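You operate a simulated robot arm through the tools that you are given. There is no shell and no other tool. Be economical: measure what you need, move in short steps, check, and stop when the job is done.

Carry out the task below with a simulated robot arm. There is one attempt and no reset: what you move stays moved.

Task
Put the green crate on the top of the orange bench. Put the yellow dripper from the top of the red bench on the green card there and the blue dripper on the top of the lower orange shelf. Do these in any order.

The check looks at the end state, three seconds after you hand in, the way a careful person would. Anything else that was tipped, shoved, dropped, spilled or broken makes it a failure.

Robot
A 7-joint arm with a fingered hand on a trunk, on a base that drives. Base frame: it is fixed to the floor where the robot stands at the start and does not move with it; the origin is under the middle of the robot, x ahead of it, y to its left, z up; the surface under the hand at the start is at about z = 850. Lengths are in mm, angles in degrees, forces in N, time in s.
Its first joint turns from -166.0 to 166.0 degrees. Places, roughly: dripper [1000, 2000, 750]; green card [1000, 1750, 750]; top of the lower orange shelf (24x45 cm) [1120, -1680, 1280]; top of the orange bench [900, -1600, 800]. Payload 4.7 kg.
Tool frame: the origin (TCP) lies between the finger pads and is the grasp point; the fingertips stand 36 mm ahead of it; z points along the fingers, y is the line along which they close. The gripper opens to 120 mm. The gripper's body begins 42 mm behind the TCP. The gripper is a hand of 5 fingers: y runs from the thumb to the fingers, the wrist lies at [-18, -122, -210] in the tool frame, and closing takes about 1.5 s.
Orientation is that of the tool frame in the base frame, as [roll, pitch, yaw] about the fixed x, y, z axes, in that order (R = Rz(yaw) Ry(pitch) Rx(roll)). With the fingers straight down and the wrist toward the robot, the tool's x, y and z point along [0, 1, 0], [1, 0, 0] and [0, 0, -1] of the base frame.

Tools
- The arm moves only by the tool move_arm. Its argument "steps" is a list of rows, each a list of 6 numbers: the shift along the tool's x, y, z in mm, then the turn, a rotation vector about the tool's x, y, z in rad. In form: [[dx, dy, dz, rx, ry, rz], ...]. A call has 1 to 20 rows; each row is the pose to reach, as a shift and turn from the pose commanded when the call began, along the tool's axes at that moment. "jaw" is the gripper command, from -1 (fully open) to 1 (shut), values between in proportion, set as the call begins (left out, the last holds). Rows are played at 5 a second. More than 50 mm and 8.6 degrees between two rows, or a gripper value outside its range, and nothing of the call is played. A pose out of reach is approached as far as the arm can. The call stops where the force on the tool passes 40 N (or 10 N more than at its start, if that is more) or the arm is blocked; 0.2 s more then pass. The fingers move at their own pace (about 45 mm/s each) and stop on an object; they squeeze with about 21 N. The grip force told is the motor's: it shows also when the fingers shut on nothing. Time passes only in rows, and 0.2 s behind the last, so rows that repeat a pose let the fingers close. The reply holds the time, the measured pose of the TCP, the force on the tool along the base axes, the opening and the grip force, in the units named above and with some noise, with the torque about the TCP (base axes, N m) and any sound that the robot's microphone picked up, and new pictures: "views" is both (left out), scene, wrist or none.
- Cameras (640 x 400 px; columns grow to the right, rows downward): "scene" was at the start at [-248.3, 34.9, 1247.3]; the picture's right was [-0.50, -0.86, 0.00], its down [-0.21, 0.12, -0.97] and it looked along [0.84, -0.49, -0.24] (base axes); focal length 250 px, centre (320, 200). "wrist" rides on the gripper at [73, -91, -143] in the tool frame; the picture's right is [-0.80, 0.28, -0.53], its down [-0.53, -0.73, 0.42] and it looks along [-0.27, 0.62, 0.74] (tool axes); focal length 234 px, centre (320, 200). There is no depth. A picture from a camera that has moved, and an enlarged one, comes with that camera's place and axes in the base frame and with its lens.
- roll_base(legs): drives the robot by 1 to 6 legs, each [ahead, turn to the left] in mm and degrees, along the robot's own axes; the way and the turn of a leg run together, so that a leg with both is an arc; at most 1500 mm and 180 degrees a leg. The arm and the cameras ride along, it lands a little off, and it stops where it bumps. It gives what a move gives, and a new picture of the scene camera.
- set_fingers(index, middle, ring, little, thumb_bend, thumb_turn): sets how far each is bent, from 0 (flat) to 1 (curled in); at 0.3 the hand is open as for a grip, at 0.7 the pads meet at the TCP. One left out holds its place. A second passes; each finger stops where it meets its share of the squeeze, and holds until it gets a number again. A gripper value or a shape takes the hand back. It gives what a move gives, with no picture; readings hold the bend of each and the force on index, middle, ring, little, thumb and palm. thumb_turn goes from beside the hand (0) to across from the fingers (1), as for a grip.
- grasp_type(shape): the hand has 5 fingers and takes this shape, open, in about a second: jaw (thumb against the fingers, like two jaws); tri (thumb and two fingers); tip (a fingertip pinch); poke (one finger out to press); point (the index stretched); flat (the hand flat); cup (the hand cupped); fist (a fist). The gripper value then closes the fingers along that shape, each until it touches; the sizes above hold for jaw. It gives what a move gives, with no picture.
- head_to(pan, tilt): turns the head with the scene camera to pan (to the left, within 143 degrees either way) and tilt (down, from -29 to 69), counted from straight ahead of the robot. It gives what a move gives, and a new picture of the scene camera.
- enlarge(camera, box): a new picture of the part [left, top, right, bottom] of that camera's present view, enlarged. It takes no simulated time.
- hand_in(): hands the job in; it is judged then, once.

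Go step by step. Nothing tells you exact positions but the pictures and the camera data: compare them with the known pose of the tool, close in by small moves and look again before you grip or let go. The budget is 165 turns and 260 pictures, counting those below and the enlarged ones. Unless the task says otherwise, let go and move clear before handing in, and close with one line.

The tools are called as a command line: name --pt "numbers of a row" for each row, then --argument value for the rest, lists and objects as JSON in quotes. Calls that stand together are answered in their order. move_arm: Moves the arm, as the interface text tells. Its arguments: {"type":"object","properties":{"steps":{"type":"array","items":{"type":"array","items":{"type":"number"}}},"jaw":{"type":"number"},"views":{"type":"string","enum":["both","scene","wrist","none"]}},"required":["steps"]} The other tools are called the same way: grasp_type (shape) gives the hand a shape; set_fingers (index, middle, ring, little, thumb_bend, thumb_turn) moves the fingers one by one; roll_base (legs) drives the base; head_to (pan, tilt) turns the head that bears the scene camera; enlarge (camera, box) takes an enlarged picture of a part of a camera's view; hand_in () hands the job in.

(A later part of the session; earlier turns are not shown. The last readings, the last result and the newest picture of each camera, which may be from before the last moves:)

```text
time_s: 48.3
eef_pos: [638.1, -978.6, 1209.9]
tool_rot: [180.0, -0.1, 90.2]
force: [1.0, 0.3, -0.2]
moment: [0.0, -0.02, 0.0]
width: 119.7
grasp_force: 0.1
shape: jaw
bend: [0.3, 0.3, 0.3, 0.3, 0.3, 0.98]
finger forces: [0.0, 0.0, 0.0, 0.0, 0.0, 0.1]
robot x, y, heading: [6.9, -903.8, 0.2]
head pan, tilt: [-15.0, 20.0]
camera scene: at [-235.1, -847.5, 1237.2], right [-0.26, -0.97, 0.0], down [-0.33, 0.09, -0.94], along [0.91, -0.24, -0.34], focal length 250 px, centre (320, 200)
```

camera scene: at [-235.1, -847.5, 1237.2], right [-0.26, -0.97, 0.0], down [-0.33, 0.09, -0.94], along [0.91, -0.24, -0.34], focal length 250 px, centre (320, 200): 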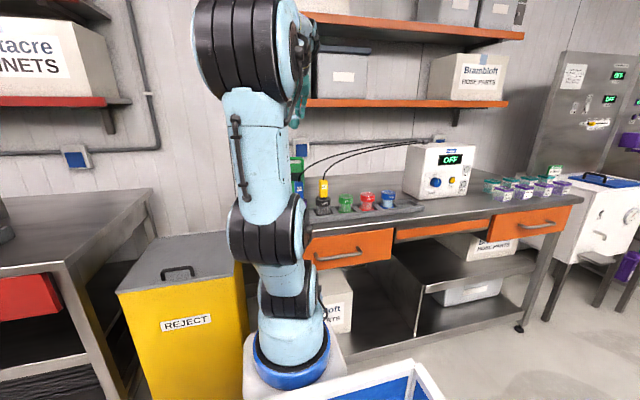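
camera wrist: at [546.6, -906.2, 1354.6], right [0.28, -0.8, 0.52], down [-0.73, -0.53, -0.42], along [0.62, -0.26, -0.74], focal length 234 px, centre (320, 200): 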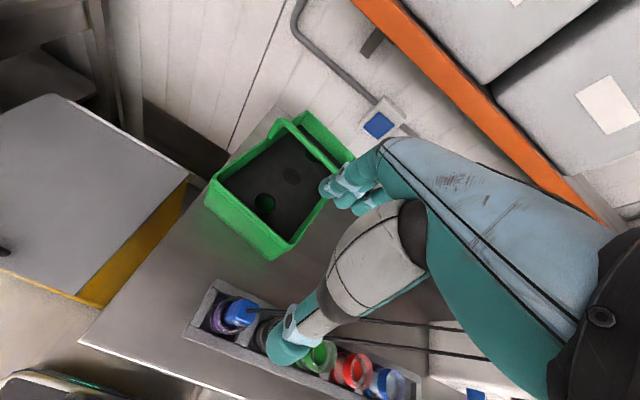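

The crate sits well on the orange bench. Now I tuck the arm in and drive to the red bench's far part.

move_arm --pt "20 -45 -20 0 0 0" --pt "40 -90 -40 0 0 0" --pt "60 -130 -60 0 0 0" --pt "70 -170 -80 0 0 0" --views "none"

roll_base --legs '[[0, 90], [1300, 0], [1100, 0]]'

head_to --pan -50 --tilt 22

```text
refused: row 1 steps farther than a row can; nothing moved
```

```text
time_s: 63.9
eef_pos: [57.6, 2130.7, 1210.9]
tool_rot: [-180.0, 0.0, -179.4]
force: [-1.3, -0.3, 0.4]
moment: [0.0, 0.04, 0.01]
width: 119.7
grasp_force: 0.2
shape: jaw
bend: [0.3, 0.3, 0.3, 0.3, 0.3, 0.98]
finger forces: [0.0, 0.1, 0.0, 0.0, 0.1, 0.0]
robot x, y, heading: [-8.0, 1495.4, 90.4]
head pan, tilt: [-15.0, 20.0]
camera scene: at [-64.8, 1258.7, 1237.2], right [0.97, -0.25, 0.0], down [-0.09, -0.33, -0.94], along [0.23, 0.91, -0.34], focal length 250 px, centre (320, 200)
```

scene: 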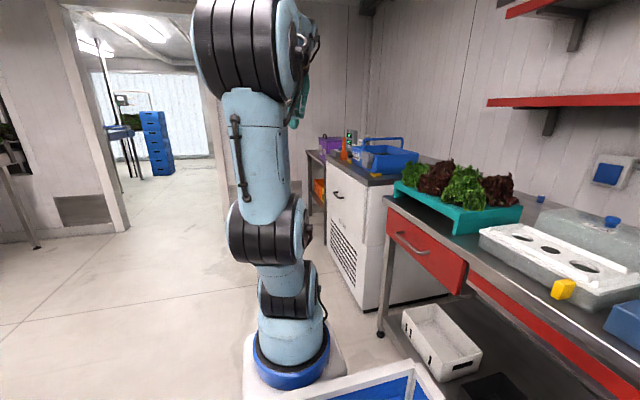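

```text
time_s: 64.9
eef_pos: [56.8, 2131.3, 1211.6]
tool_rot: [-180.0, 0.0, -179.4]
force: [1.0, 0.4, 0.5]
moment: [-0.01, -0.01, -0.01]
width: 119.8
grasp_force: 0.1
shape: jaw
bend: [0.3, 0.3, 0.3, 0.3, 0.3, 0.98]
finger forces: [0.1, 0.0, 0.1, 0.0, 0.0, 0.1]
robot x, y, heading: [-10.3, 1496.6, 90.6]
head pan, tilt: [-50.0, 22.0]
camera scene: at [-17.6, 1228.9, 1233.9], right [0.65, -0.76, 0.0], down [-0.28, -0.24, -0.93], along [0.7, 0.6, -0.37], focal length 250 px, centre (320, 200)
```

scene: 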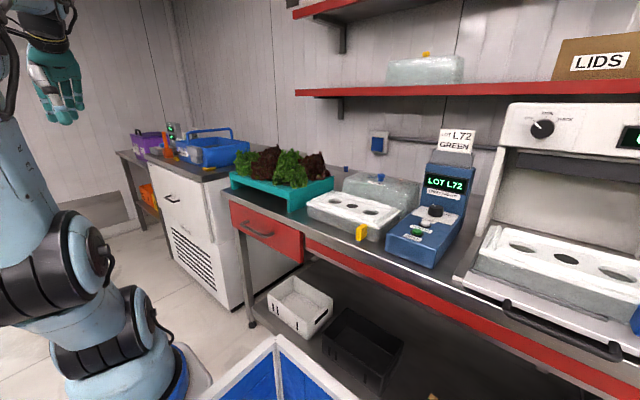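

enlarge --camera "scene" --box '[230, 130, 470, 280]'

enlarge --camera "scene" --box '[110, 110, 330, 250]'

head_to --pan -85 --tilt 22

```text
2.67 times, centred on (350, 205) of scene
camera zoom: at [-17.6, 1228.9, 1233.9], right [0.65, -0.76, 0.0], down [-0.28, -0.24, -0.93], along [0.7, 0.6, -0.37], focal length 668 px, centre (240, 187)
```

zoom: 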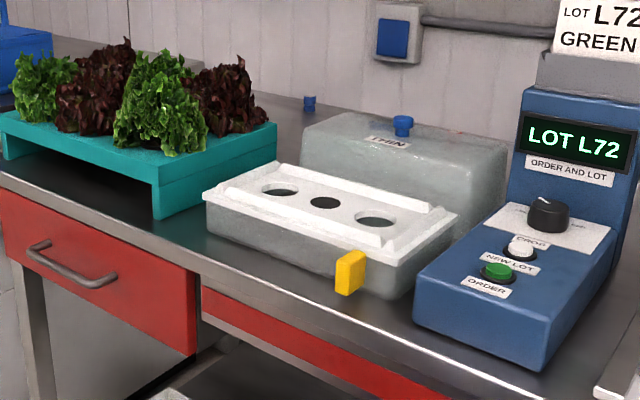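

```text
2.86 times, centred on (220, 180) of scene
camera zoom: at [-17.6, 1228.9, 1233.9], right [0.65, -0.76, 0.0], down [-0.28, -0.24, -0.93], along [0.7, 0.6, -0.37], focal length 716 px, centre (606, 257)
```

zoom: 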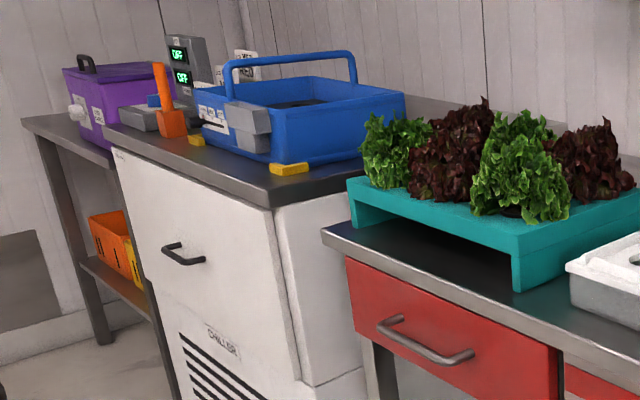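

```text
time_s: 65.9
eef_pos: [57.3, 2131.8, 1211.5]
tool_rot: [-180.0, 0.1, -179.4]
force: [-0.6, -0.2, -0.5]
moment: [0.0, -0.04, 0.01]
width: 119.7
grasp_force: 0.0
shape: jaw
bend: [0.3, 0.3, 0.3, 0.3, 0.3, 0.98]
finger forces: [0.0, 0.0, 0.0, 0.0, 0.0, 0.0]
robot x, y, heading: [-10.4, 1495.7, 90.6]
head pan, tilt: [-85.0, 22.0]
camera scene: at [4.3, 1177.5, 1233.9], right [0.1, -1.0, 0.0], down [-0.37, -0.04, -0.93], along [0.92, 0.09, -0.37], focal length 250 px, centre (320, 200)
```

scene: 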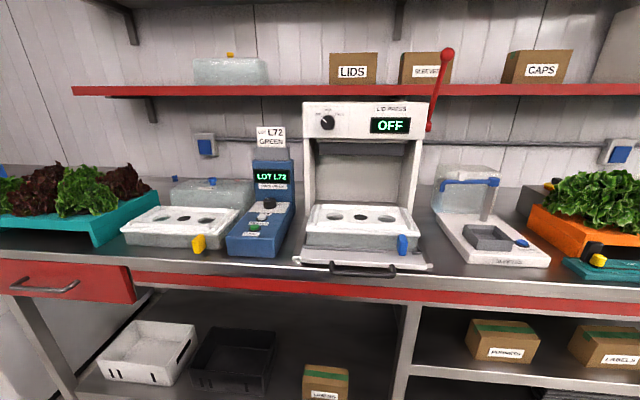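

enlarge --camera "scene" --box '[100, 150, 300, 270]'

enlarge --camera "scene" --box '[290, 140, 560, 290]'

enlarge --camera "scene" --box '[180, 30, 460, 130]'

```text
3.20 times, centred on (200, 210) of scene
camera zoom: at [4.3, 1177.5, 1233.9], right [0.1, -1.0, 0.0], down [-0.37, -0.04, -0.93], along [0.92, 0.09, -0.37], focal length 801 px, centre (704, 168)
```

zoom: 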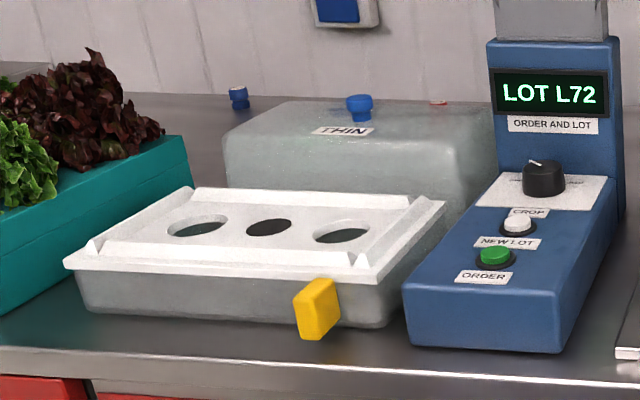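

```text
2.37 times, centred on (425, 215) of scene
camera zoom: at [4.3, 1177.5, 1233.9], right [0.1, -1.0, 0.0], down [-0.37, -0.04, -0.93], along [0.92, 0.09, -0.37], focal length 594 px, centre (71, 164)
```

zoom: 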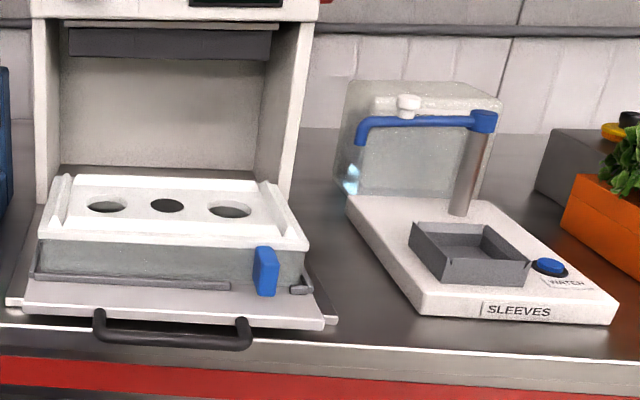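

```text
2.29 times, centred on (320, 80) of scene
camera zoom: at [4.3, 1177.5, 1233.9], right [0.1, -1.0, 0.0], down [-0.37, -0.04, -0.93], along [0.92, 0.09, -0.37], focal length 572 px, centre (320, 474)
```

zoom: 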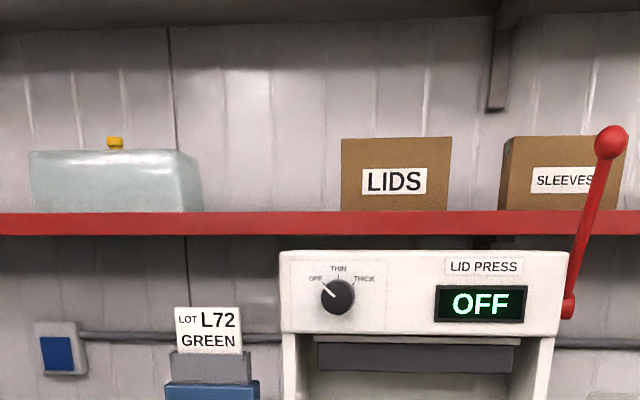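

The small blue-capped piece behind the tank at about (1140, 2036) may be a dripper, and the card is probably behind the tank. I tuck the arm, drive on and turn to face the red bench for a closer look.

move_arm --pt "0 -40 -15 0 0 0" --pt "0 -80 -30 0 0 0" --pt "0 -120 -45 0 0 0" --pt "0 -160 -60 0 0 0" --pt "0 -190 -80 0 0 0" --views "none"

roll_base --legs '[[400, 0], [0, -90]]'

head_to --pan 5 --tilt 22

```text
time_s: 67.1
eef_pos: [59.9, 1941.7, 1291.5]
tool_rot: [180.0, 0.1, -179.4]
force: [0.5, 0.3, 1.1]
moment: [-0.04, 0.07, 0.0]
width: 119.7
grasp_force: 0.0
shape: jaw
bend: [0.3, 0.3, 0.3, 0.3, 0.3, 0.98]
finger forces: [0.1, 0.1, 0.0, 0.1, 0.1, 0.0]
robot x, y, heading: [-13.7, 1496.2, 90.5]
head pan, tilt: [-85.0, 22.0]
```

```text
time_s: 73.4
eef_pos: [429.2, 1835.6, 1290.6]
tool_rot: [-180.0, 0.0, 91.9]
force: [-0.2, 0.2, 0.3]
moment: [0.01, 0.0, 0.02]
width: 119.8
grasp_force: 0.2
shape: jaw
bend: [0.3, 0.3, 0.3, 0.3, 0.3, 0.98]
finger forces: [0.1, 0.1, 0.0, 0.0, 0.1, 0.0]
robot x, y, heading: [-17.5, 1898.2, 1.9]
head pan, tilt: [-85.0, 22.0]
camera scene: at [-336.2, 1876.1, 1233.9], right [-0.99, -0.12, 0.0], down [-0.04, 0.37, -0.93], along [0.11, -0.92, -0.37], focal length 250 px, centre (320, 200)
```

scene: 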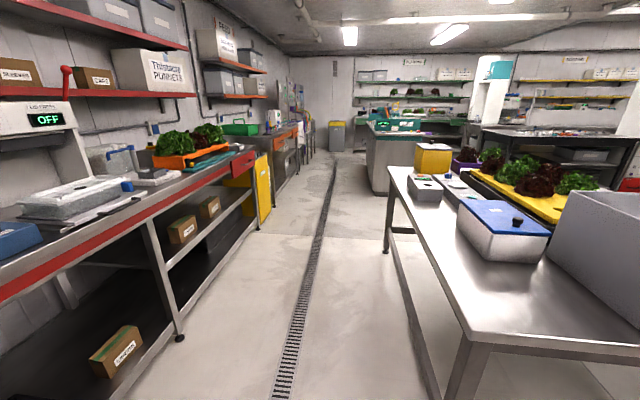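

```text
time_s: 75.0
eef_pos: [429.4, 1835.3, 1290.3]
tool_rot: [180.0, 0.0, 91.9]
force: [-0.2, 0.1, -0.4]
moment: [-0.01, 0.0, -0.03]
width: 119.6
grasp_force: 0.1
shape: jaw
bend: [0.3, 0.3, 0.3, 0.3, 0.3, 0.98]
finger forces: [0.1, 0.0, 0.1, 0.0, 0.0, 0.0]
robot x, y, heading: [-15.0, 1898.6, 1.7]
head pan, tilt: [5.0, 22.0]
camera scene: at [-255.1, 1979.2, 1233.9], right [0.12, -0.99, 0.0], down [-0.37, -0.04, -0.93], along [0.92, 0.11, -0.37], focal length 250 px, centre (320, 200)
```

scene: 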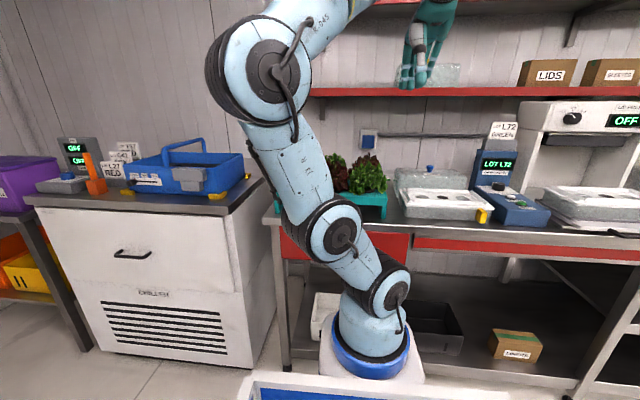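

move_arm --pt "20 40 0 0 0 0" --pt "40 80 0 0 0 0" --pt "70 115 0 0 0 0" --pt "100 150 0 0 0 0" --pt "100 150 0 0 0 0" --views "wrist"

```text
time_s: 76.2
eef_pos: [577.5, 1941.2, 1290.5]
tool_rot: [179.9, 0.0, 91.9]
force: [0.8, -0.8, 1.3]
moment: [-0.01, -0.03, 0.0]
width: 119.9
grasp_force: 0.1
shape: jaw
bend: [0.3, 0.3, 0.3, 0.3, 0.3, 0.98]
finger forces: [0.1, 0.1, 0.0, 0.0, 0.0, 0.0]
robot x, y, heading: [-12.5, 1899.2, 2.0]
head pan, tilt: [5.0, 22.0]
camera wrist: at [483.9, 2011.0, 1435.9], right [0.3, -0.79, 0.53], down [-0.71, -0.56, -0.43], along [0.63, -0.25, -0.74], focal length 234 px, centre (320, 200)
```

wrist: 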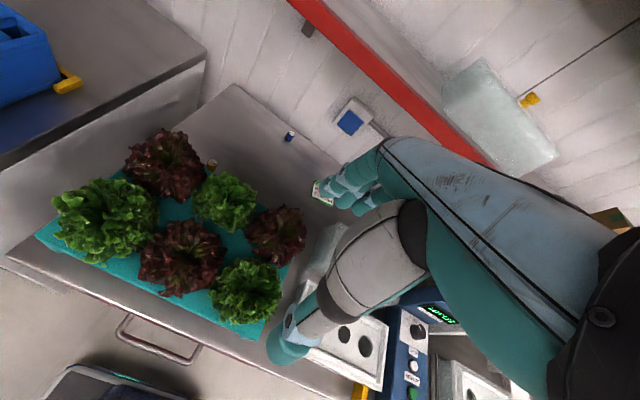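

enlarge --camera "wrist" --box '[190, 90, 370, 230]'

```text
2.86 times, centred on (280, 160) of wrist
camera zoom: at [483.9, 2011.0, 1435.9], right [0.3, -0.79, 0.53], down [-0.71, -0.56, -0.43], along [0.63, -0.25, -0.74], focal length 669 px, centre (434, 314)
```

zoom: 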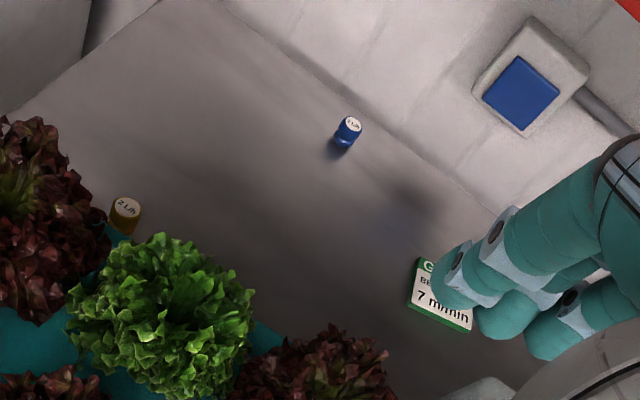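

Now I see it: the blue dripper ("L/h") at about (1115, 2010), the yellow one at (844, 2132) behind the teal stand, and the green-edged card at (1004, 1814). I check how much room the base has in front.

head_to --pan 35 --tilt 60

head_to --pan -45 --tilt 55

```text
time_s: 77.3
eef_pos: [575.9, 1939.4, 1291.7]
tool_rot: [180.0, 0.0, 92.0]
force: [-0.2, 0.5, 0.5]
moment: [0.01, -0.03, 0.0]
width: 119.9
grasp_force: 0.0
shape: jaw
bend: [0.3, 0.3, 0.3, 0.3, 0.3, 0.98]
finger forces: [0.0, 0.0, 0.1, 0.0, 0.0, 0.0]
robot x, y, heading: [-14.2, 1895.2, 2.0]
head pan, tilt: [35.0, 60.0]
camera scene: at [-293.9, 2008.2, 1179.1], right [0.6, -0.8, 0.0], down [-0.69, -0.52, -0.5], along [0.4, 0.3, -0.87], focal length 250 px, centre (320, 200)
```

scene: 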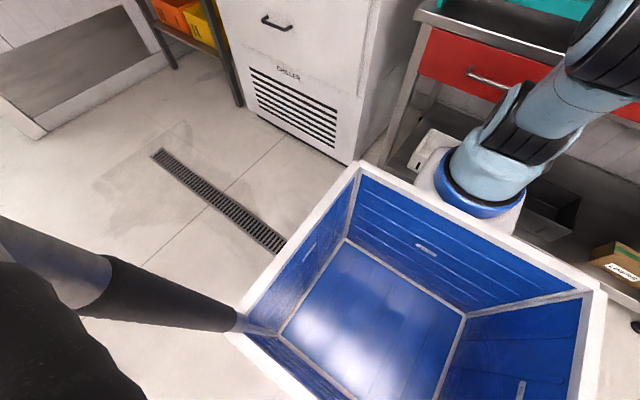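

```text
time_s: 78.8
eef_pos: [576.9, 1940.5, 1291.8]
tool_rot: [-180.0, 0.0, 91.8]
force: [-0.5, -0.5, -0.2]
moment: [-0.05, 0.0, 0.0]
width: 119.9
grasp_force: 0.1
shape: jaw
bend: [0.3, 0.3, 0.3, 0.3, 0.3, 0.98]
finger forces: [0.0, 0.0, 0.1, 0.0, 0.0, 0.0]
robot x, y, heading: [-15.3, 1896.0, 1.7]
head pan, tilt: [-45.0, 55.0]
camera scene: at [-294.7, 1918.9, 1185.1], right [-0.68, -0.73, 0.0], down [-0.6, 0.56, -0.57], along [0.42, -0.39, -0.82], focal length 250 px, centre (320, 200)
```

scene: 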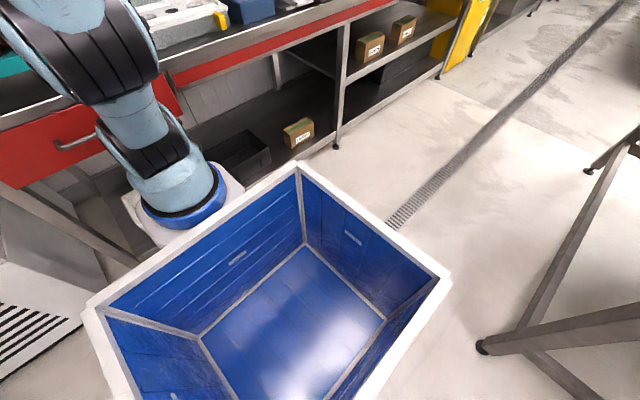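

There seems to be ample room in front of the pedestal. I drive ahead 185 mm in stages.

roll_base --legs '[[90, -2], [95, 0]]'

head_to --pan -10 --tilt 25

```text
time_s: 80.6
eef_pos: [729.4, 1919.3, 1287.8]
tool_rot: [-179.5, -0.1, 89.8]
force: [0.0, 1.0, -0.5]
moment: [-0.01, 0.01, 0.02]
width: 120.0
grasp_force: 0.0
shape: jaw
bend: [0.3, 0.3, 0.3, 0.3, 0.3, 0.98]
finger forces: [0.1, 0.0, 0.0, 0.0, 0.0, 0.0]
robot x, y, heading: [131.5, 1898.7, -0.2]
head pan, tilt: [-45.0, 55.0]
stopped in leg 2: the robot was blocked; the commanded pose is now the measured one
camera scene: at [-149.9, 1929.2, 1183.8], right [-0.71, -0.7, -0.01], down [-0.57, 0.58, -0.58], along [0.41, -0.41, -0.82], focal length 250 px, centre (320, 200)
```

scene: 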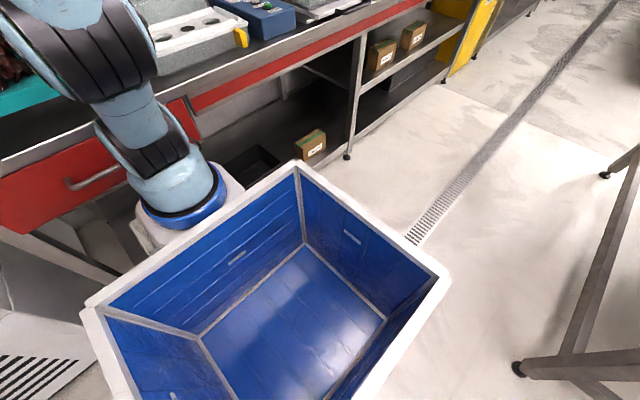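

```text
time_s: 81.6
eef_pos: [725.8, 1919.3, 1289.1]
tool_rot: [-179.7, -0.1, 90.0]
force: [0.1, -1.3, -0.2]
moment: [0.0, 0.02, 0.0]
width: 120.0
grasp_force: 0.1
shape: jaw
bend: [0.3, 0.3, 0.3, 0.3, 0.3, 0.98]
finger forces: [0.1, 0.0, 0.1, 0.0, 0.0, 0.0]
robot x, y, heading: [136.0, 1898.5, -0.5]
head pan, tilt: [-10.0, 25.0]
camera scene: at [-110.4, 1962.9, 1227.5], right [-0.18, -0.98, 0.0], down [-0.41, 0.08, -0.91], along [0.89, -0.16, -0.42], focal length 250 px, centre (320, 200)
```

scene: 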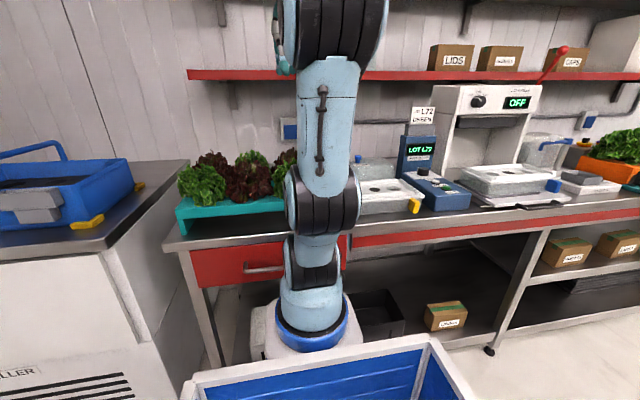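

I back off 15 mm from the contact and look at the yellow dripper with the wrist camera.

roll_base --legs '[[-15, 0]]'

move_arm --pt "40 -10 0 0 0 0" --pt "80 -20 0 0 0 0" --pt "120 -30 0 0 0 0" --pt "160 -40 0 0 0 0" --pt "160 -40 0 0 0 0" --views "wrist"

enlarge --camera "wrist" --box '[120, 200, 360, 360]'

```text
time_s: 82.3
eef_pos: [722.2, 1920.6, 1285.2]
tool_rot: [-179.3, 0.0, 89.9]
force: [-0.6, -0.2, 0.3]
moment: [-0.02, -0.01, -0.01]
width: 120.1
grasp_force: 0.0
shape: jaw
bend: [0.3, 0.3, 0.3, 0.3, 0.3, 0.98]
finger forces: [0.0, 0.1, 0.0, 0.1, 0.1, 0.0]
robot x, y, heading: [119.3, 1895.8, -0.2]
head pan, tilt: [-10.0, 25.0]
camera scene: at [-115.8, 1964.6, 1229.1], right [-0.18, -0.98, 0.0], down [-0.42, 0.07, -0.91], along [0.89, -0.16, -0.42], focal length 250 px, centre (320, 200)
```

scene: 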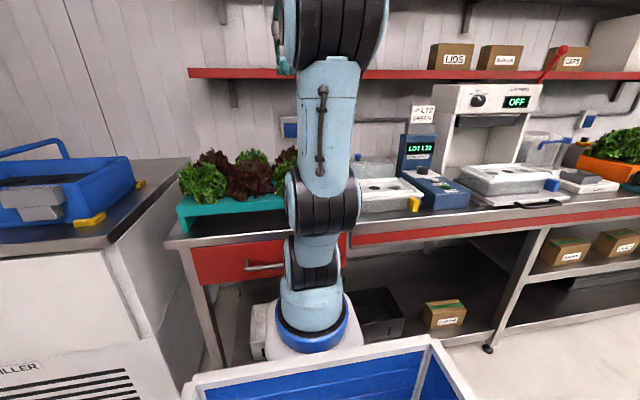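

```text
time_s: 83.5
eef_pos: [682.3, 2080.8, 1284.7]
tool_rot: [-179.4, 0.0, 90.0]
force: [0.3, 0.0, 0.7]
moment: [-0.02, -0.01, 0.01]
width: 119.9
grasp_force: 0.1
shape: jaw
bend: [0.3, 0.3, 0.3, 0.3, 0.3, 0.98]
finger forces: [0.1, 0.1, 0.0, 0.0, 0.0, 0.0]
robot x, y, heading: [122.8, 1899.8, -0.2]
head pan, tilt: [-10.0, 25.0]
camera wrist: at [592.0, 2154.3, 1431.0], right [0.28, -0.8, 0.52], down [-0.74, -0.53, -0.42], along [0.61, -0.27, -0.74], focal length 234 px, centre (320, 200)
```

wrist: 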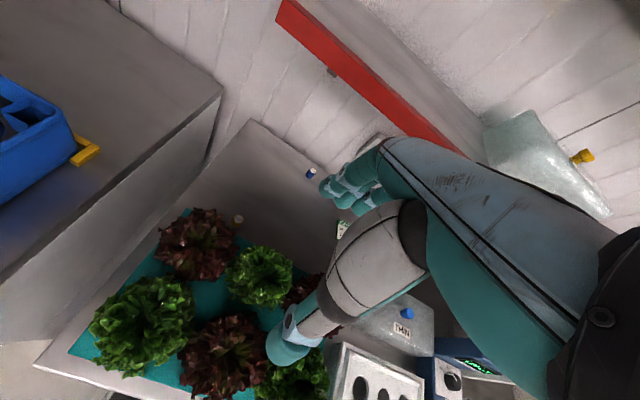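

```text
2.50 times, centred on (240, 280) of wrist
camera zoom: at [592.0, 2154.3, 1431.0], right [0.28, -0.8, 0.52], down [-0.74, -0.53, -0.42], along [0.61, -0.27, -0.74], focal length 585 px, centre (520, 0)
```

zoom: 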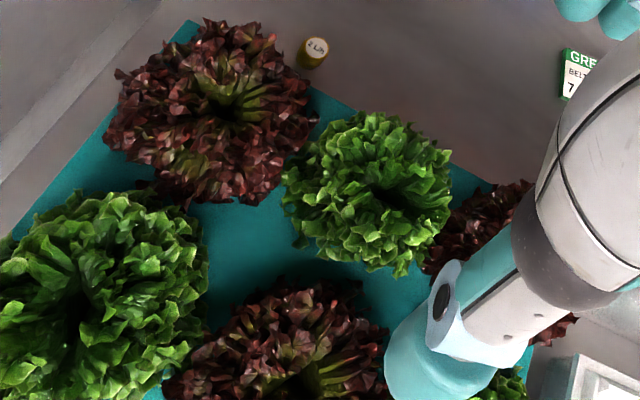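

The yellow dripper stands at about (850, 2132), just behind the stand and close to the lettuces, so I will come with the wrist to the left. I rotate the hand by 90° while high.

move_arm --pt "3 10 5 0 0 0.143" --pt "6 20 10 0 0 0.286" --pt "9 30 15 0 0 0.428" --pt "12 40 20 0 0 0.571" --pt "15 50 25 0 0 0.714" --pt "18 60 30 0 0 0.857" --pt "21 70 35 0 0 1.0" --pt "24 80 40 0 0 1.142" --pt "26 90 45 0 0 1.285" --pt "28 100 50 0 0 1.428" --pt "29 108 55 0 0 1.571" --pt "29 108 55 0 0 1.571"

```text
time_s: 86.2
eef_pos: [781.2, 2105.2, 1184.7]
tool_rot: [-179.9, 0.7, 3.6]
force: [0.1, 0.4, -1.3]
moment: [-0.02, 0.01, 0.01]
width: 120.1
grasp_force: 0.1
shape: jaw
bend: [0.3, 0.3, 0.3, 0.3, 0.3, 0.98]
finger forces: [0.0, 0.1, 0.0, 0.0, 0.0, 0.0]
out of reach, approached as far as the arm can: row 10, 11, 12
robot x, y, heading: [123.6, 1896.9, -0.3]
head pan, tilt: [-10.0, 25.0]
camera scene: at [-115.7, 1964.7, 1229.1], right [-0.18, -0.98, 0.0], down [-0.42, 0.07, -0.91], along [0.89, -0.16, -0.42], focal length 250 px, centre (320, 200)
camera wrist: at [849.0, 2201.0, 1327.8], right [-0.78, -0.33, 0.53], down [-0.58, 0.7, -0.42], along [-0.24, -0.64, -0.73], focal length 234 px, centre (320, 200)
```

scene: 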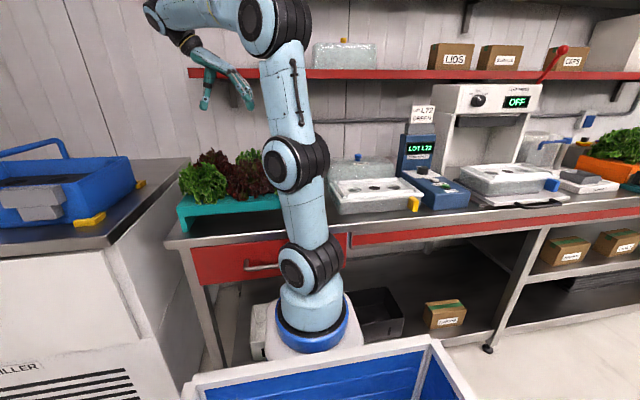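
wrist: 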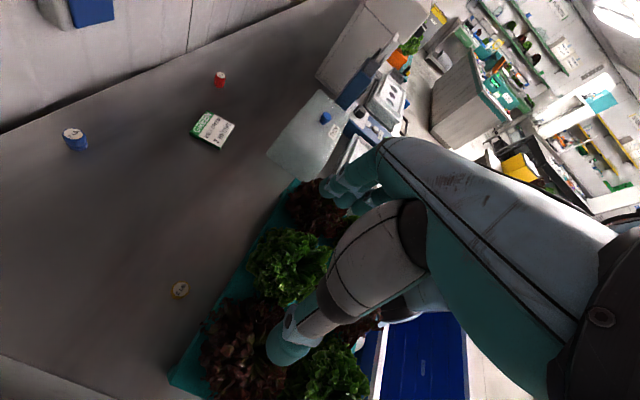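

A clear view: the yellow dripper stands at (852, 2135) about 60 mm behind the stand's edge, the card further right, plus a red decoy. I try moving over the yellow one in this orientation.

move_arm --pt "20 -8 10 0 0 0" --pt "40 -16 25 0 0 0" --pt "60 -24 40 0 0 0" --pt "70 -28 55 0 0 0" --pt "70 -28 75 0 0 0" --pt "70 -28 75 0 0 0"

```text
time_s: 87.5
eef_pos: [848.8, 2136.2, 1108.2]
tool_rot: [-179.9, 0.5, 3.5]
force: [1.1, -0.3, -0.4]
moment: [0.01, -0.01, 0.02]
width: 120.0
grasp_force: 0.0
shape: jaw
bend: [0.3, 0.3, 0.3, 0.3, 0.3, 0.98]
finger forces: [0.0, 0.0, 0.0, 0.1, 0.0, 0.0]
robot x, y, heading: [117.2, 1896.4, -0.2]
head pan, tilt: [-10.0, 25.0]
camera scene: at [-115.7, 1964.6, 1229.1], right [-0.18, -0.98, 0.0], down [-0.42, 0.07, -0.91], along [0.89, -0.16, -0.42], focal length 250 px, centre (320, 200)
camera wrist: at [916.4, 2232.6, 1251.9], right [-0.78, -0.33, 0.53], down [-0.58, 0.7, -0.42], along [-0.23, -0.64, -0.73], focal length 234 px, centre (320, 200)
```

scene: 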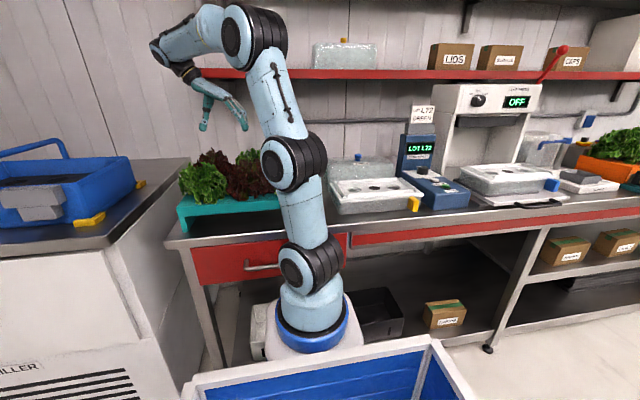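
wrist: 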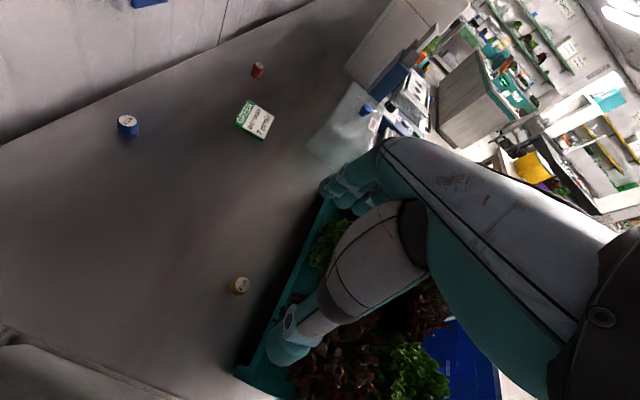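

This pose works. The little finger would come near the stand, so I try the three-finger shape and look.

grasp_type --shape "tri"

enlarge --camera "wrist" --box '[180, 140, 440, 400]'

```text
time_s: 88.5
eef_pos: [847.6, 2136.1, 1109.2]
tool_rot: [179.9, 0.7, 3.6]
force: [-0.6, 0.6, -0.8]
moment: [0.01, 0.02, -0.03]
width: 119.9
grasp_force: 0.0
shape: tri
bend: [0.3, 0.3, 0.99, 0.99, 0.3, 0.98]
finger forces: [0.0, 0.0, 0.0, 0.0, 0.0, 0.1]
robot x, y, heading: [124.4, 1897.2, -0.2]
head pan, tilt: [-10.0, 25.0]
```

```text
1.54 times, centred on (310, 270) of wrist
camera zoom: at [916.3, 2232.6, 1252.2], right [-0.78, -0.33, 0.53], down [-0.58, 0.7, -0.42], along [-0.23, -0.64, -0.73], focal length 360 px, centre (335, 92)
```

zoom: 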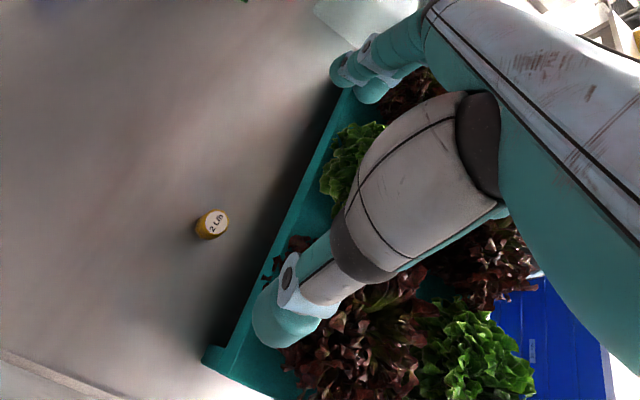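

move_arm --pt "10 0 20 0 0 0" --pt "19 0 50 0 0 0" --pt "19 0 90 0 0 0" --pt "19 0 130 0 0 0" --pt "19 0 160 0 0 0" --pt "19 0 160 0 0 0"

enlarge --camera "wrist" --box '[180, 140, 440, 400]'

enlarge --camera "scene" --box '[140, 60, 320, 230]'

```text
time_s: 89.8
eef_pos: [864.1, 2137.1, 946.8]
tool_rot: [-180.0, 0.6, 3.7]
force: [0.3, -0.3, 0.8]
moment: [0.04, 0.01, -0.03]
width: 120.0
grasp_force: 0.1
shape: tri
bend: [0.3, 0.3, 0.99, 0.99, 0.3, 0.98]
finger forces: [0.0, 0.0, 0.0, 0.1, 0.0, 0.0]
robot x, y, heading: [119.6, 1900.4, -0.4]
head pan, tilt: [-10.0, 25.0]
camera scene: at [-115.7, 1964.6, 1229.1], right [-0.18, -0.98, 0.0], down [-0.42, 0.07, -0.91], along [0.89, -0.16, -0.42], focal length 250 px, centre (320, 200)
camera wrist: at [932.9, 2234.0, 1092.1], right [-0.78, -0.33, 0.53], down [-0.58, 0.7, -0.42], along [-0.23, -0.64, -0.73], focal length 234 px, centre (320, 200)
```

scene: 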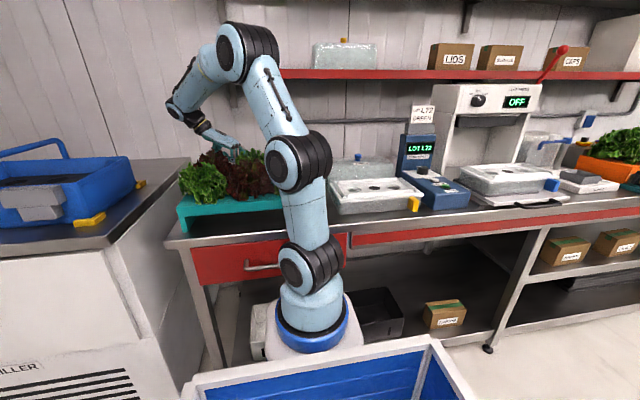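
wrist: 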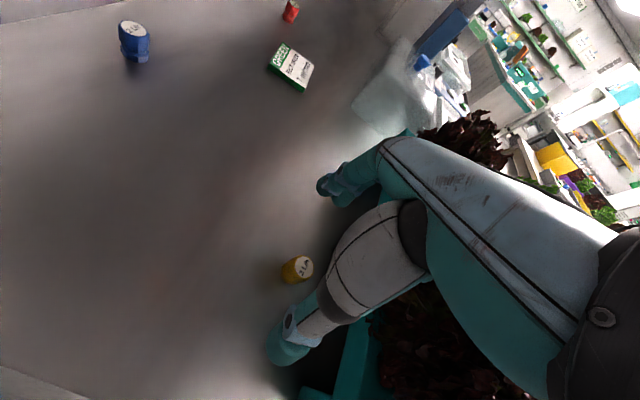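

```text
1.54 times, centred on (310, 270) of wrist
camera zoom: at [932.9, 2234.0, 1092.1], right [-0.78, -0.33, 0.53], down [-0.58, 0.7, -0.42], along [-0.23, -0.64, -0.73], focal length 360 px, centre (335, 92)
```

zoom: 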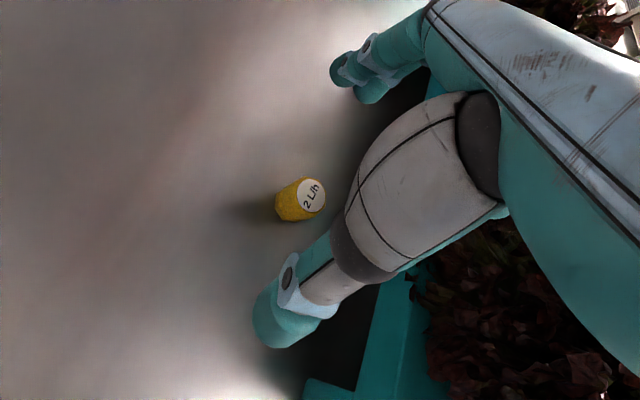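

```text
2.35 times, centred on (230, 145) of scene
camera zoom: at [-115.7, 1964.6, 1229.1], right [-0.18, -0.98, 0.0], down [-0.42, 0.07, -0.91], along [0.89, -0.16, -0.42], focal length 589 px, centre (532, 329)
```

zoom: 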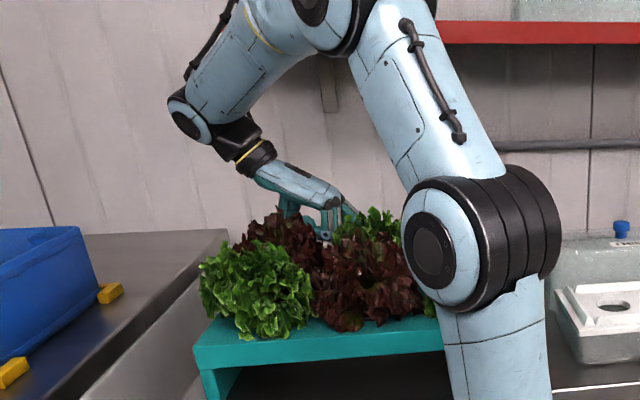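

move_arm --pt "-5 0 15 0 0 0" --pt "-5 0 30 0 0 0" --pt "-5 0 45 0 0 0" --pt "-5 0 57 0 0 0" --pt "-5 0 57 0 0 0" --views "wrist"

enlarge --camera "scene" --box '[140, 60, 320, 230]'

```text
time_s: 91.0
eef_pos: [859.2, 2137.3, 891.3]
tool_rot: [179.9, 0.7, 3.6]
force: [-0.1, -0.1, -0.8]
moment: [0.01, 0.0, 0.0]
width: 120.2
grasp_force: 0.1
shape: tri
bend: [0.3, 0.3, 0.99, 0.99, 0.3, 0.98]
finger forces: [0.1, 0.1, 0.0, 0.1, 0.0, 0.1]
robot x, y, heading: [123.7, 1898.3, -0.1]
head pan, tilt: [-10.0, 25.0]
camera wrist: at [927.6, 2234.0, 1034.9], right [-0.78, -0.33, 0.53], down [-0.58, 0.7, -0.42], along [-0.23, -0.64, -0.73], focal length 234 px, centre (320, 200)
```

wrist: 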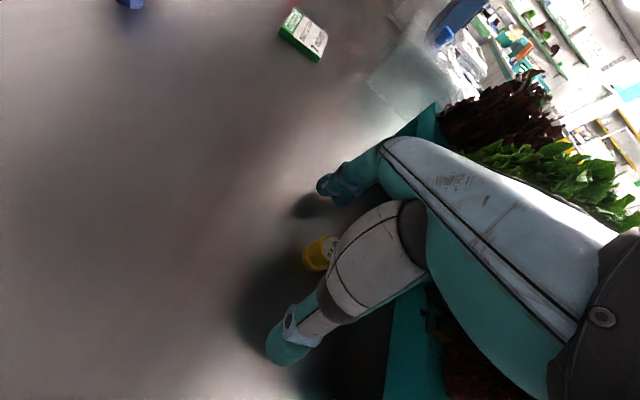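

```text
2.35 times, centred on (230, 145) of scene
camera zoom: at [-115.7, 1964.7, 1229.1], right [-0.18, -0.98, 0.0], down [-0.42, 0.07, -0.91], along [0.89, -0.16, -0.42], focal length 589 px, centre (532, 329)
```

zoom: 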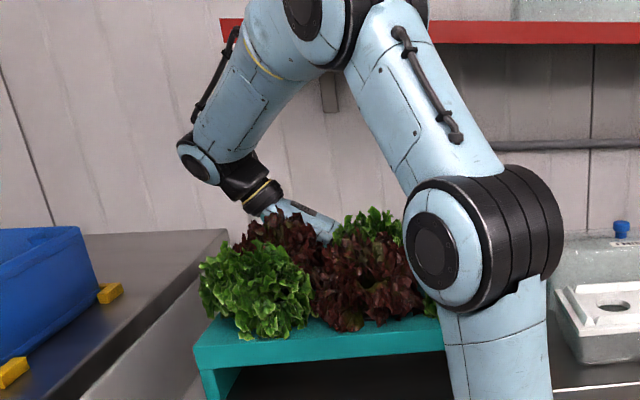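

No contact, and the dripper lies between thumb and fingers. I close.

move_arm --pt "0 0 0 0 0 0" --pt "0 0 0 0 0 0" --pt "0 0 0 0 0 0" --pt "0 0 0 0 0 0" --pt "0 0 0 0 0 0" --pt "0 0 0 0 0 0" --pt "0 0 0 0 0 0" --pt "0 0 0 0 0 0" --pt "0 0 0 0 0 0" --jaw 1 --views "wrist"

enlarge --camera "wrist" --box '[240, 140, 440, 360]'

```text
time_s: 93.0
eef_pos: [859.9, 2138.1, 891.3]
tool_rot: [180.0, 0.7, 3.5]
force: [-0.6, 0.4, 0.0]
moment: [-0.01, -0.01, 0.01]
width: 13.0
grasp_force: 21.3
shape: tri
bend: [0.7, 0.6, 1.0, 1.0, 0.75, 1.0]
finger forces: [5.8, 11.1, 0.1, 0.0, 14.6, 0.1]
robot x, y, heading: [120.0, 1896.2, -0.1]
head pan, tilt: [-10.0, 25.0]
camera wrist: at [927.6, 2234.0, 1035.0], right [-0.78, -0.33, 0.53], down [-0.58, 0.7, -0.42], along [-0.23, -0.64, -0.73], focal length 234 px, centre (320, 200)
```

wrist: 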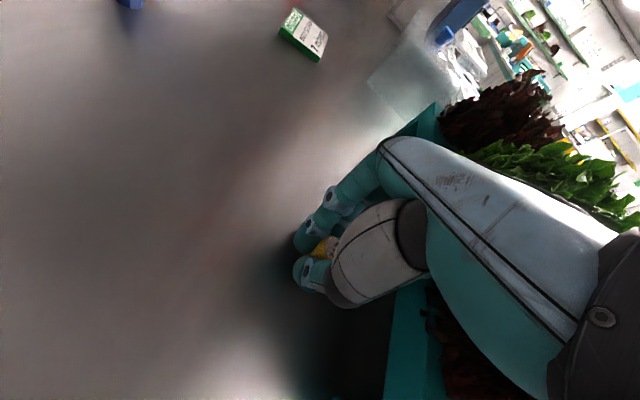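

```text
1.82 times, centred on (340, 250) of wrist
camera zoom: at [927.6, 2234.0, 1035.0], right [-0.78, -0.33, 0.53], down [-0.58, 0.7, -0.42], along [-0.23, -0.64, -0.73], focal length 426 px, centre (284, 109)
```

zoom: 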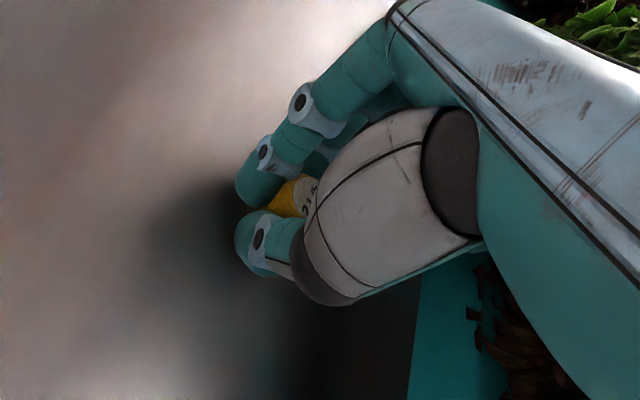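

The dripper is held (width 13, forces on thumb and two fingers). I lift and check.

move_arm --pt "0 0 -20 0 0 0" --pt "0 0 -45 0 0 0" --pt "10 0 -70 0 0 0" --pt "40 0 -85 0 0 0" --pt "60 20 -85 0 0 0" --pt "60 20 -85 0 0 0"

enlarge --camera "wrist" --box '[240, 0, 440, 300]'

```text
time_s: 94.5
eef_pos: [921.0, 2121.2, 974.8]
tool_rot: [179.9, 0.7, 3.7]
force: [-0.4, -0.2, 0.7]
moment: [0.02, 0.0, -0.04]
width: 13.1
grasp_force: 21.1
shape: tri
bend: [0.7, 0.6, 1.0, 1.0, 0.75, 1.0]
finger forces: [5.8, 11.2, 0.1, 0.1, 14.5, 0.0]
robot x, y, heading: [123.4, 1899.2, -0.2]
head pan, tilt: [-10.0, 25.0]
camera scene: at [-115.7, 1964.6, 1229.1], right [-0.18, -0.98, 0.0], down [-0.42, 0.07, -0.91], along [0.89, -0.16, -0.42], focal length 250 px, centre (320, 200)
camera wrist: at [989.1, 2217.7, 1119.3], right [-0.78, -0.33, 0.53], down [-0.58, 0.7, -0.42], along [-0.23, -0.64, -0.73], focal length 234 px, centre (320, 200)
```

scene: 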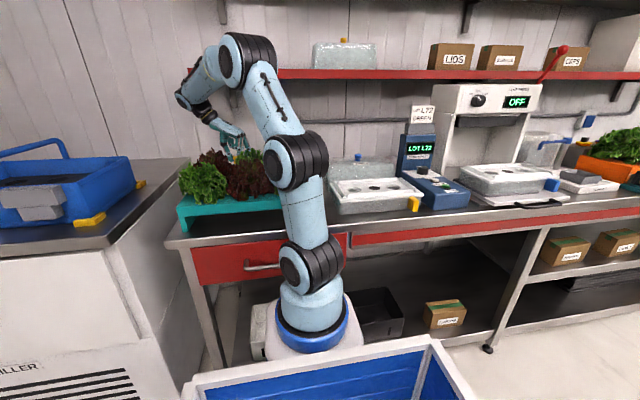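
wrist: 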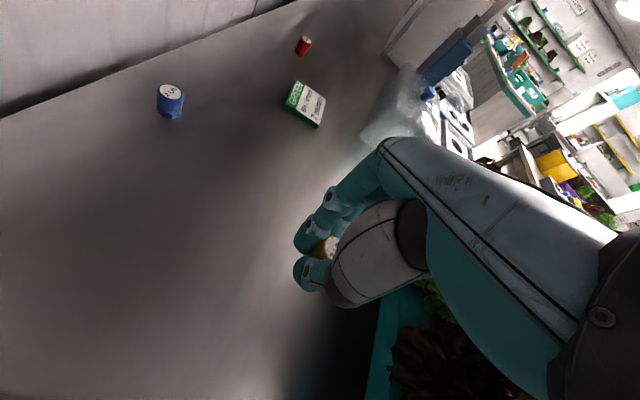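

```text
1.33 times, centred on (340, 150) of wrist
camera zoom: at [989.1, 2217.7, 1119.3], right [-0.78, -0.33, 0.53], down [-0.58, 0.7, -0.42], along [-0.23, -0.64, -0.73], focal length 312 px, centre (293, 267)
```

zoom: 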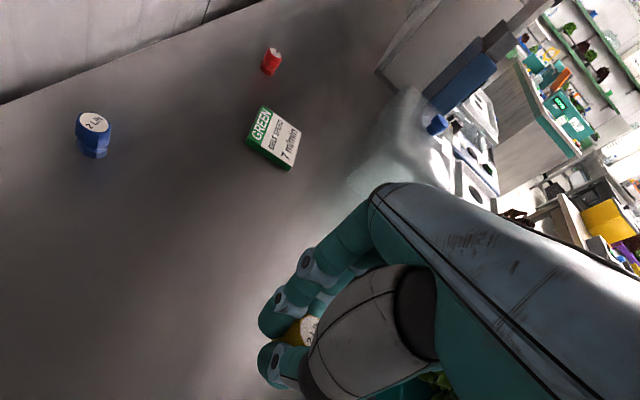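

The dripper is held upright. The card's centre is about (1014, 1810); I carry the dripper there at this height.

move_arm --pt "10 42 0 0 0 0" --pt "20 84 0 0 0 0" --pt "30 126 0 0 0 0" --pt "40 168 0 0 0 0" --pt "50 210 0 0 0 0" --pt "60 252 0 0 0 0" --pt "60 252 0 0 0 0"

```text
time_s: 96.0
eef_pos: [998.7, 1873.2, 975.3]
tool_rot: [179.9, 0.5, 3.7]
force: [-0.3, 0.5, 1.1]
moment: [0.03, 0.03, 0.01]
width: 13.2
grasp_force: 21.2
shape: tri
bend: [0.7, 0.6, 1.0, 1.0, 0.75, 1.0]
finger forces: [5.7, 11.3, 0.0, 0.0, 14.6, 0.0]
robot x, y, heading: [120.3, 1898.3, -0.2]
head pan, tilt: [-10.0, 25.0]
camera scene: at [-115.7, 1964.6, 1229.1], right [-0.18, -0.98, 0.0], down [-0.42, 0.07, -0.91], along [0.89, -0.16, -0.42], focal length 250 px, centre (320, 200)
camera wrist: at [1065.9, 1969.9, 1118.5], right [-0.78, -0.33, 0.53], down [-0.58, 0.7, -0.42], along [-0.23, -0.64, -0.73], focal length 234 px, centre (320, 200)
```

scene: 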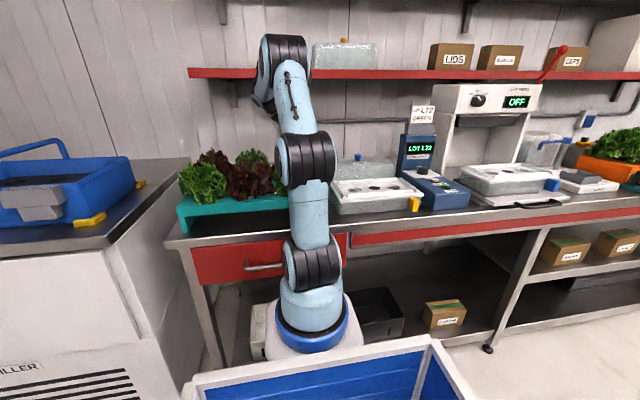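
wrist: 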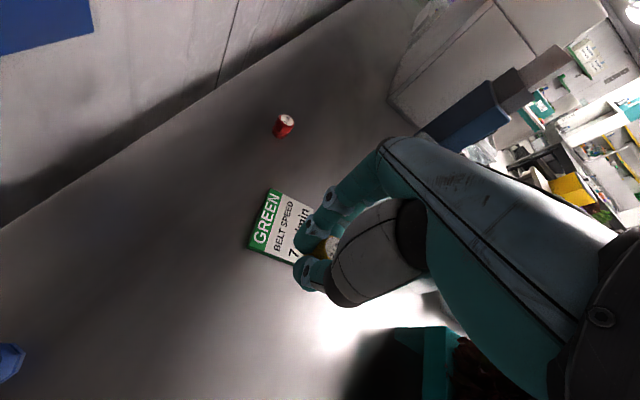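

move_arm --pt "6 31 0 0 0 0" --pt "12 62 0 0 0 0" --pt "12 62 25 0 0 0" --pt "12 62 50 0 0 0" --pt "12 62 60 0 0 0" --pt "12 62 60 0 0 0" --views "wrist"

enlarge --camera "wrist" --box '[220, 140, 420, 340]'

```text
time_s: 97.5
eef_pos: [1013.4, 1812.2, 914.4]
tool_rot: [-179.9, 0.6, 3.6]
force: [-0.1, 0.7, 0.3]
moment: [-0.02, 0.03, -0.02]
width: 13.1
grasp_force: 21.4
shape: tri
bend: [0.7, 0.6, 1.0, 1.0, 0.75, 1.0]
finger forces: [5.6, 11.2, 0.0, 0.1, 14.5, 0.0]
robot x, y, heading: [121.1, 1897.2, -0.3]
head pan, tilt: [-10.0, 25.0]
camera wrist: at [1081.0, 1908.4, 1058.0], right [-0.78, -0.33, 0.53], down [-0.58, 0.7, -0.42], along [-0.23, -0.64, -0.73], focal length 234 px, centre (320, 200)
```

wrist: 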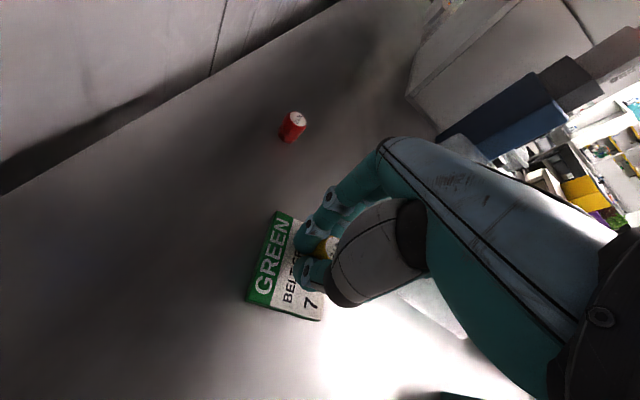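

```text
2.00 times, centred on (320, 240) of wrist
camera zoom: at [1081.0, 1908.4, 1058.0], right [-0.78, -0.33, 0.53], down [-0.58, 0.7, -0.42], along [-0.23, -0.64, -0.73], focal length 468 px, centre (320, 120)
```

zoom: 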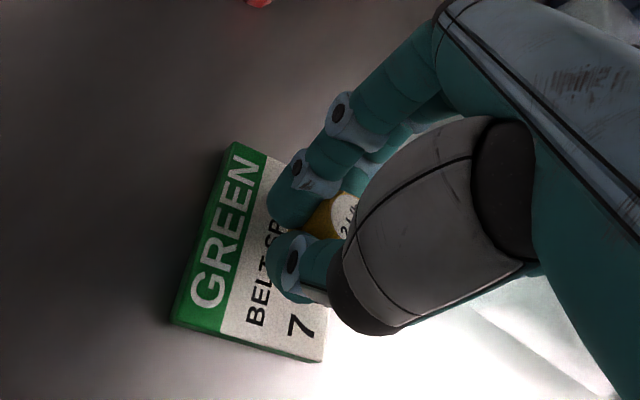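

Centred over the card. I lower gently.

move_arm --pt "0 0 5 0 0 0" --pt "0 0 9 0 0 0" --pt "0 0 9 0 0 0" --views "none"

move_arm --pt "0 0 2 0 0 0" --pt "0 0 3 0 0 0" --pt "0 0 3 0 0 0" --views "none"

```text
time_s: 98.2
eef_pos: [1013.1, 1812.4, 905.9]
tool_rot: [180.0, 0.8, 3.6]
force: [-0.5, 0.6, -0.2]
moment: [-0.02, 0.01, 0.01]
width: 13.1
grasp_force: 21.1
shape: tri
bend: [0.7, 0.6, 1.0, 1.0, 0.75, 1.0]
finger forces: [5.7, 11.2, 0.0, 0.0, 14.5, 0.0]
robot x, y, heading: [119.4, 1897.3, 0.1]
head pan, tilt: [-10.0, 25.0]
```

```text
time_s: 99.0
eef_pos: [1013.7, 1812.4, 902.4]
tool_rot: [180.0, 0.6, 3.6]
force: [-0.2, 0.2, 0.9]
moment: [0.0, 0.02, -0.02]
width: 13.2
grasp_force: 20.7
shape: tri
bend: [0.7, 0.6, 1.0, 1.0, 0.75, 1.0]
finger forces: [5.6, 11.4, 0.0, 0.0, 14.7, 0.0]
robot x, y, heading: [124.7, 1897.0, -0.3]
head pan, tilt: [-10.0, 25.0]
```

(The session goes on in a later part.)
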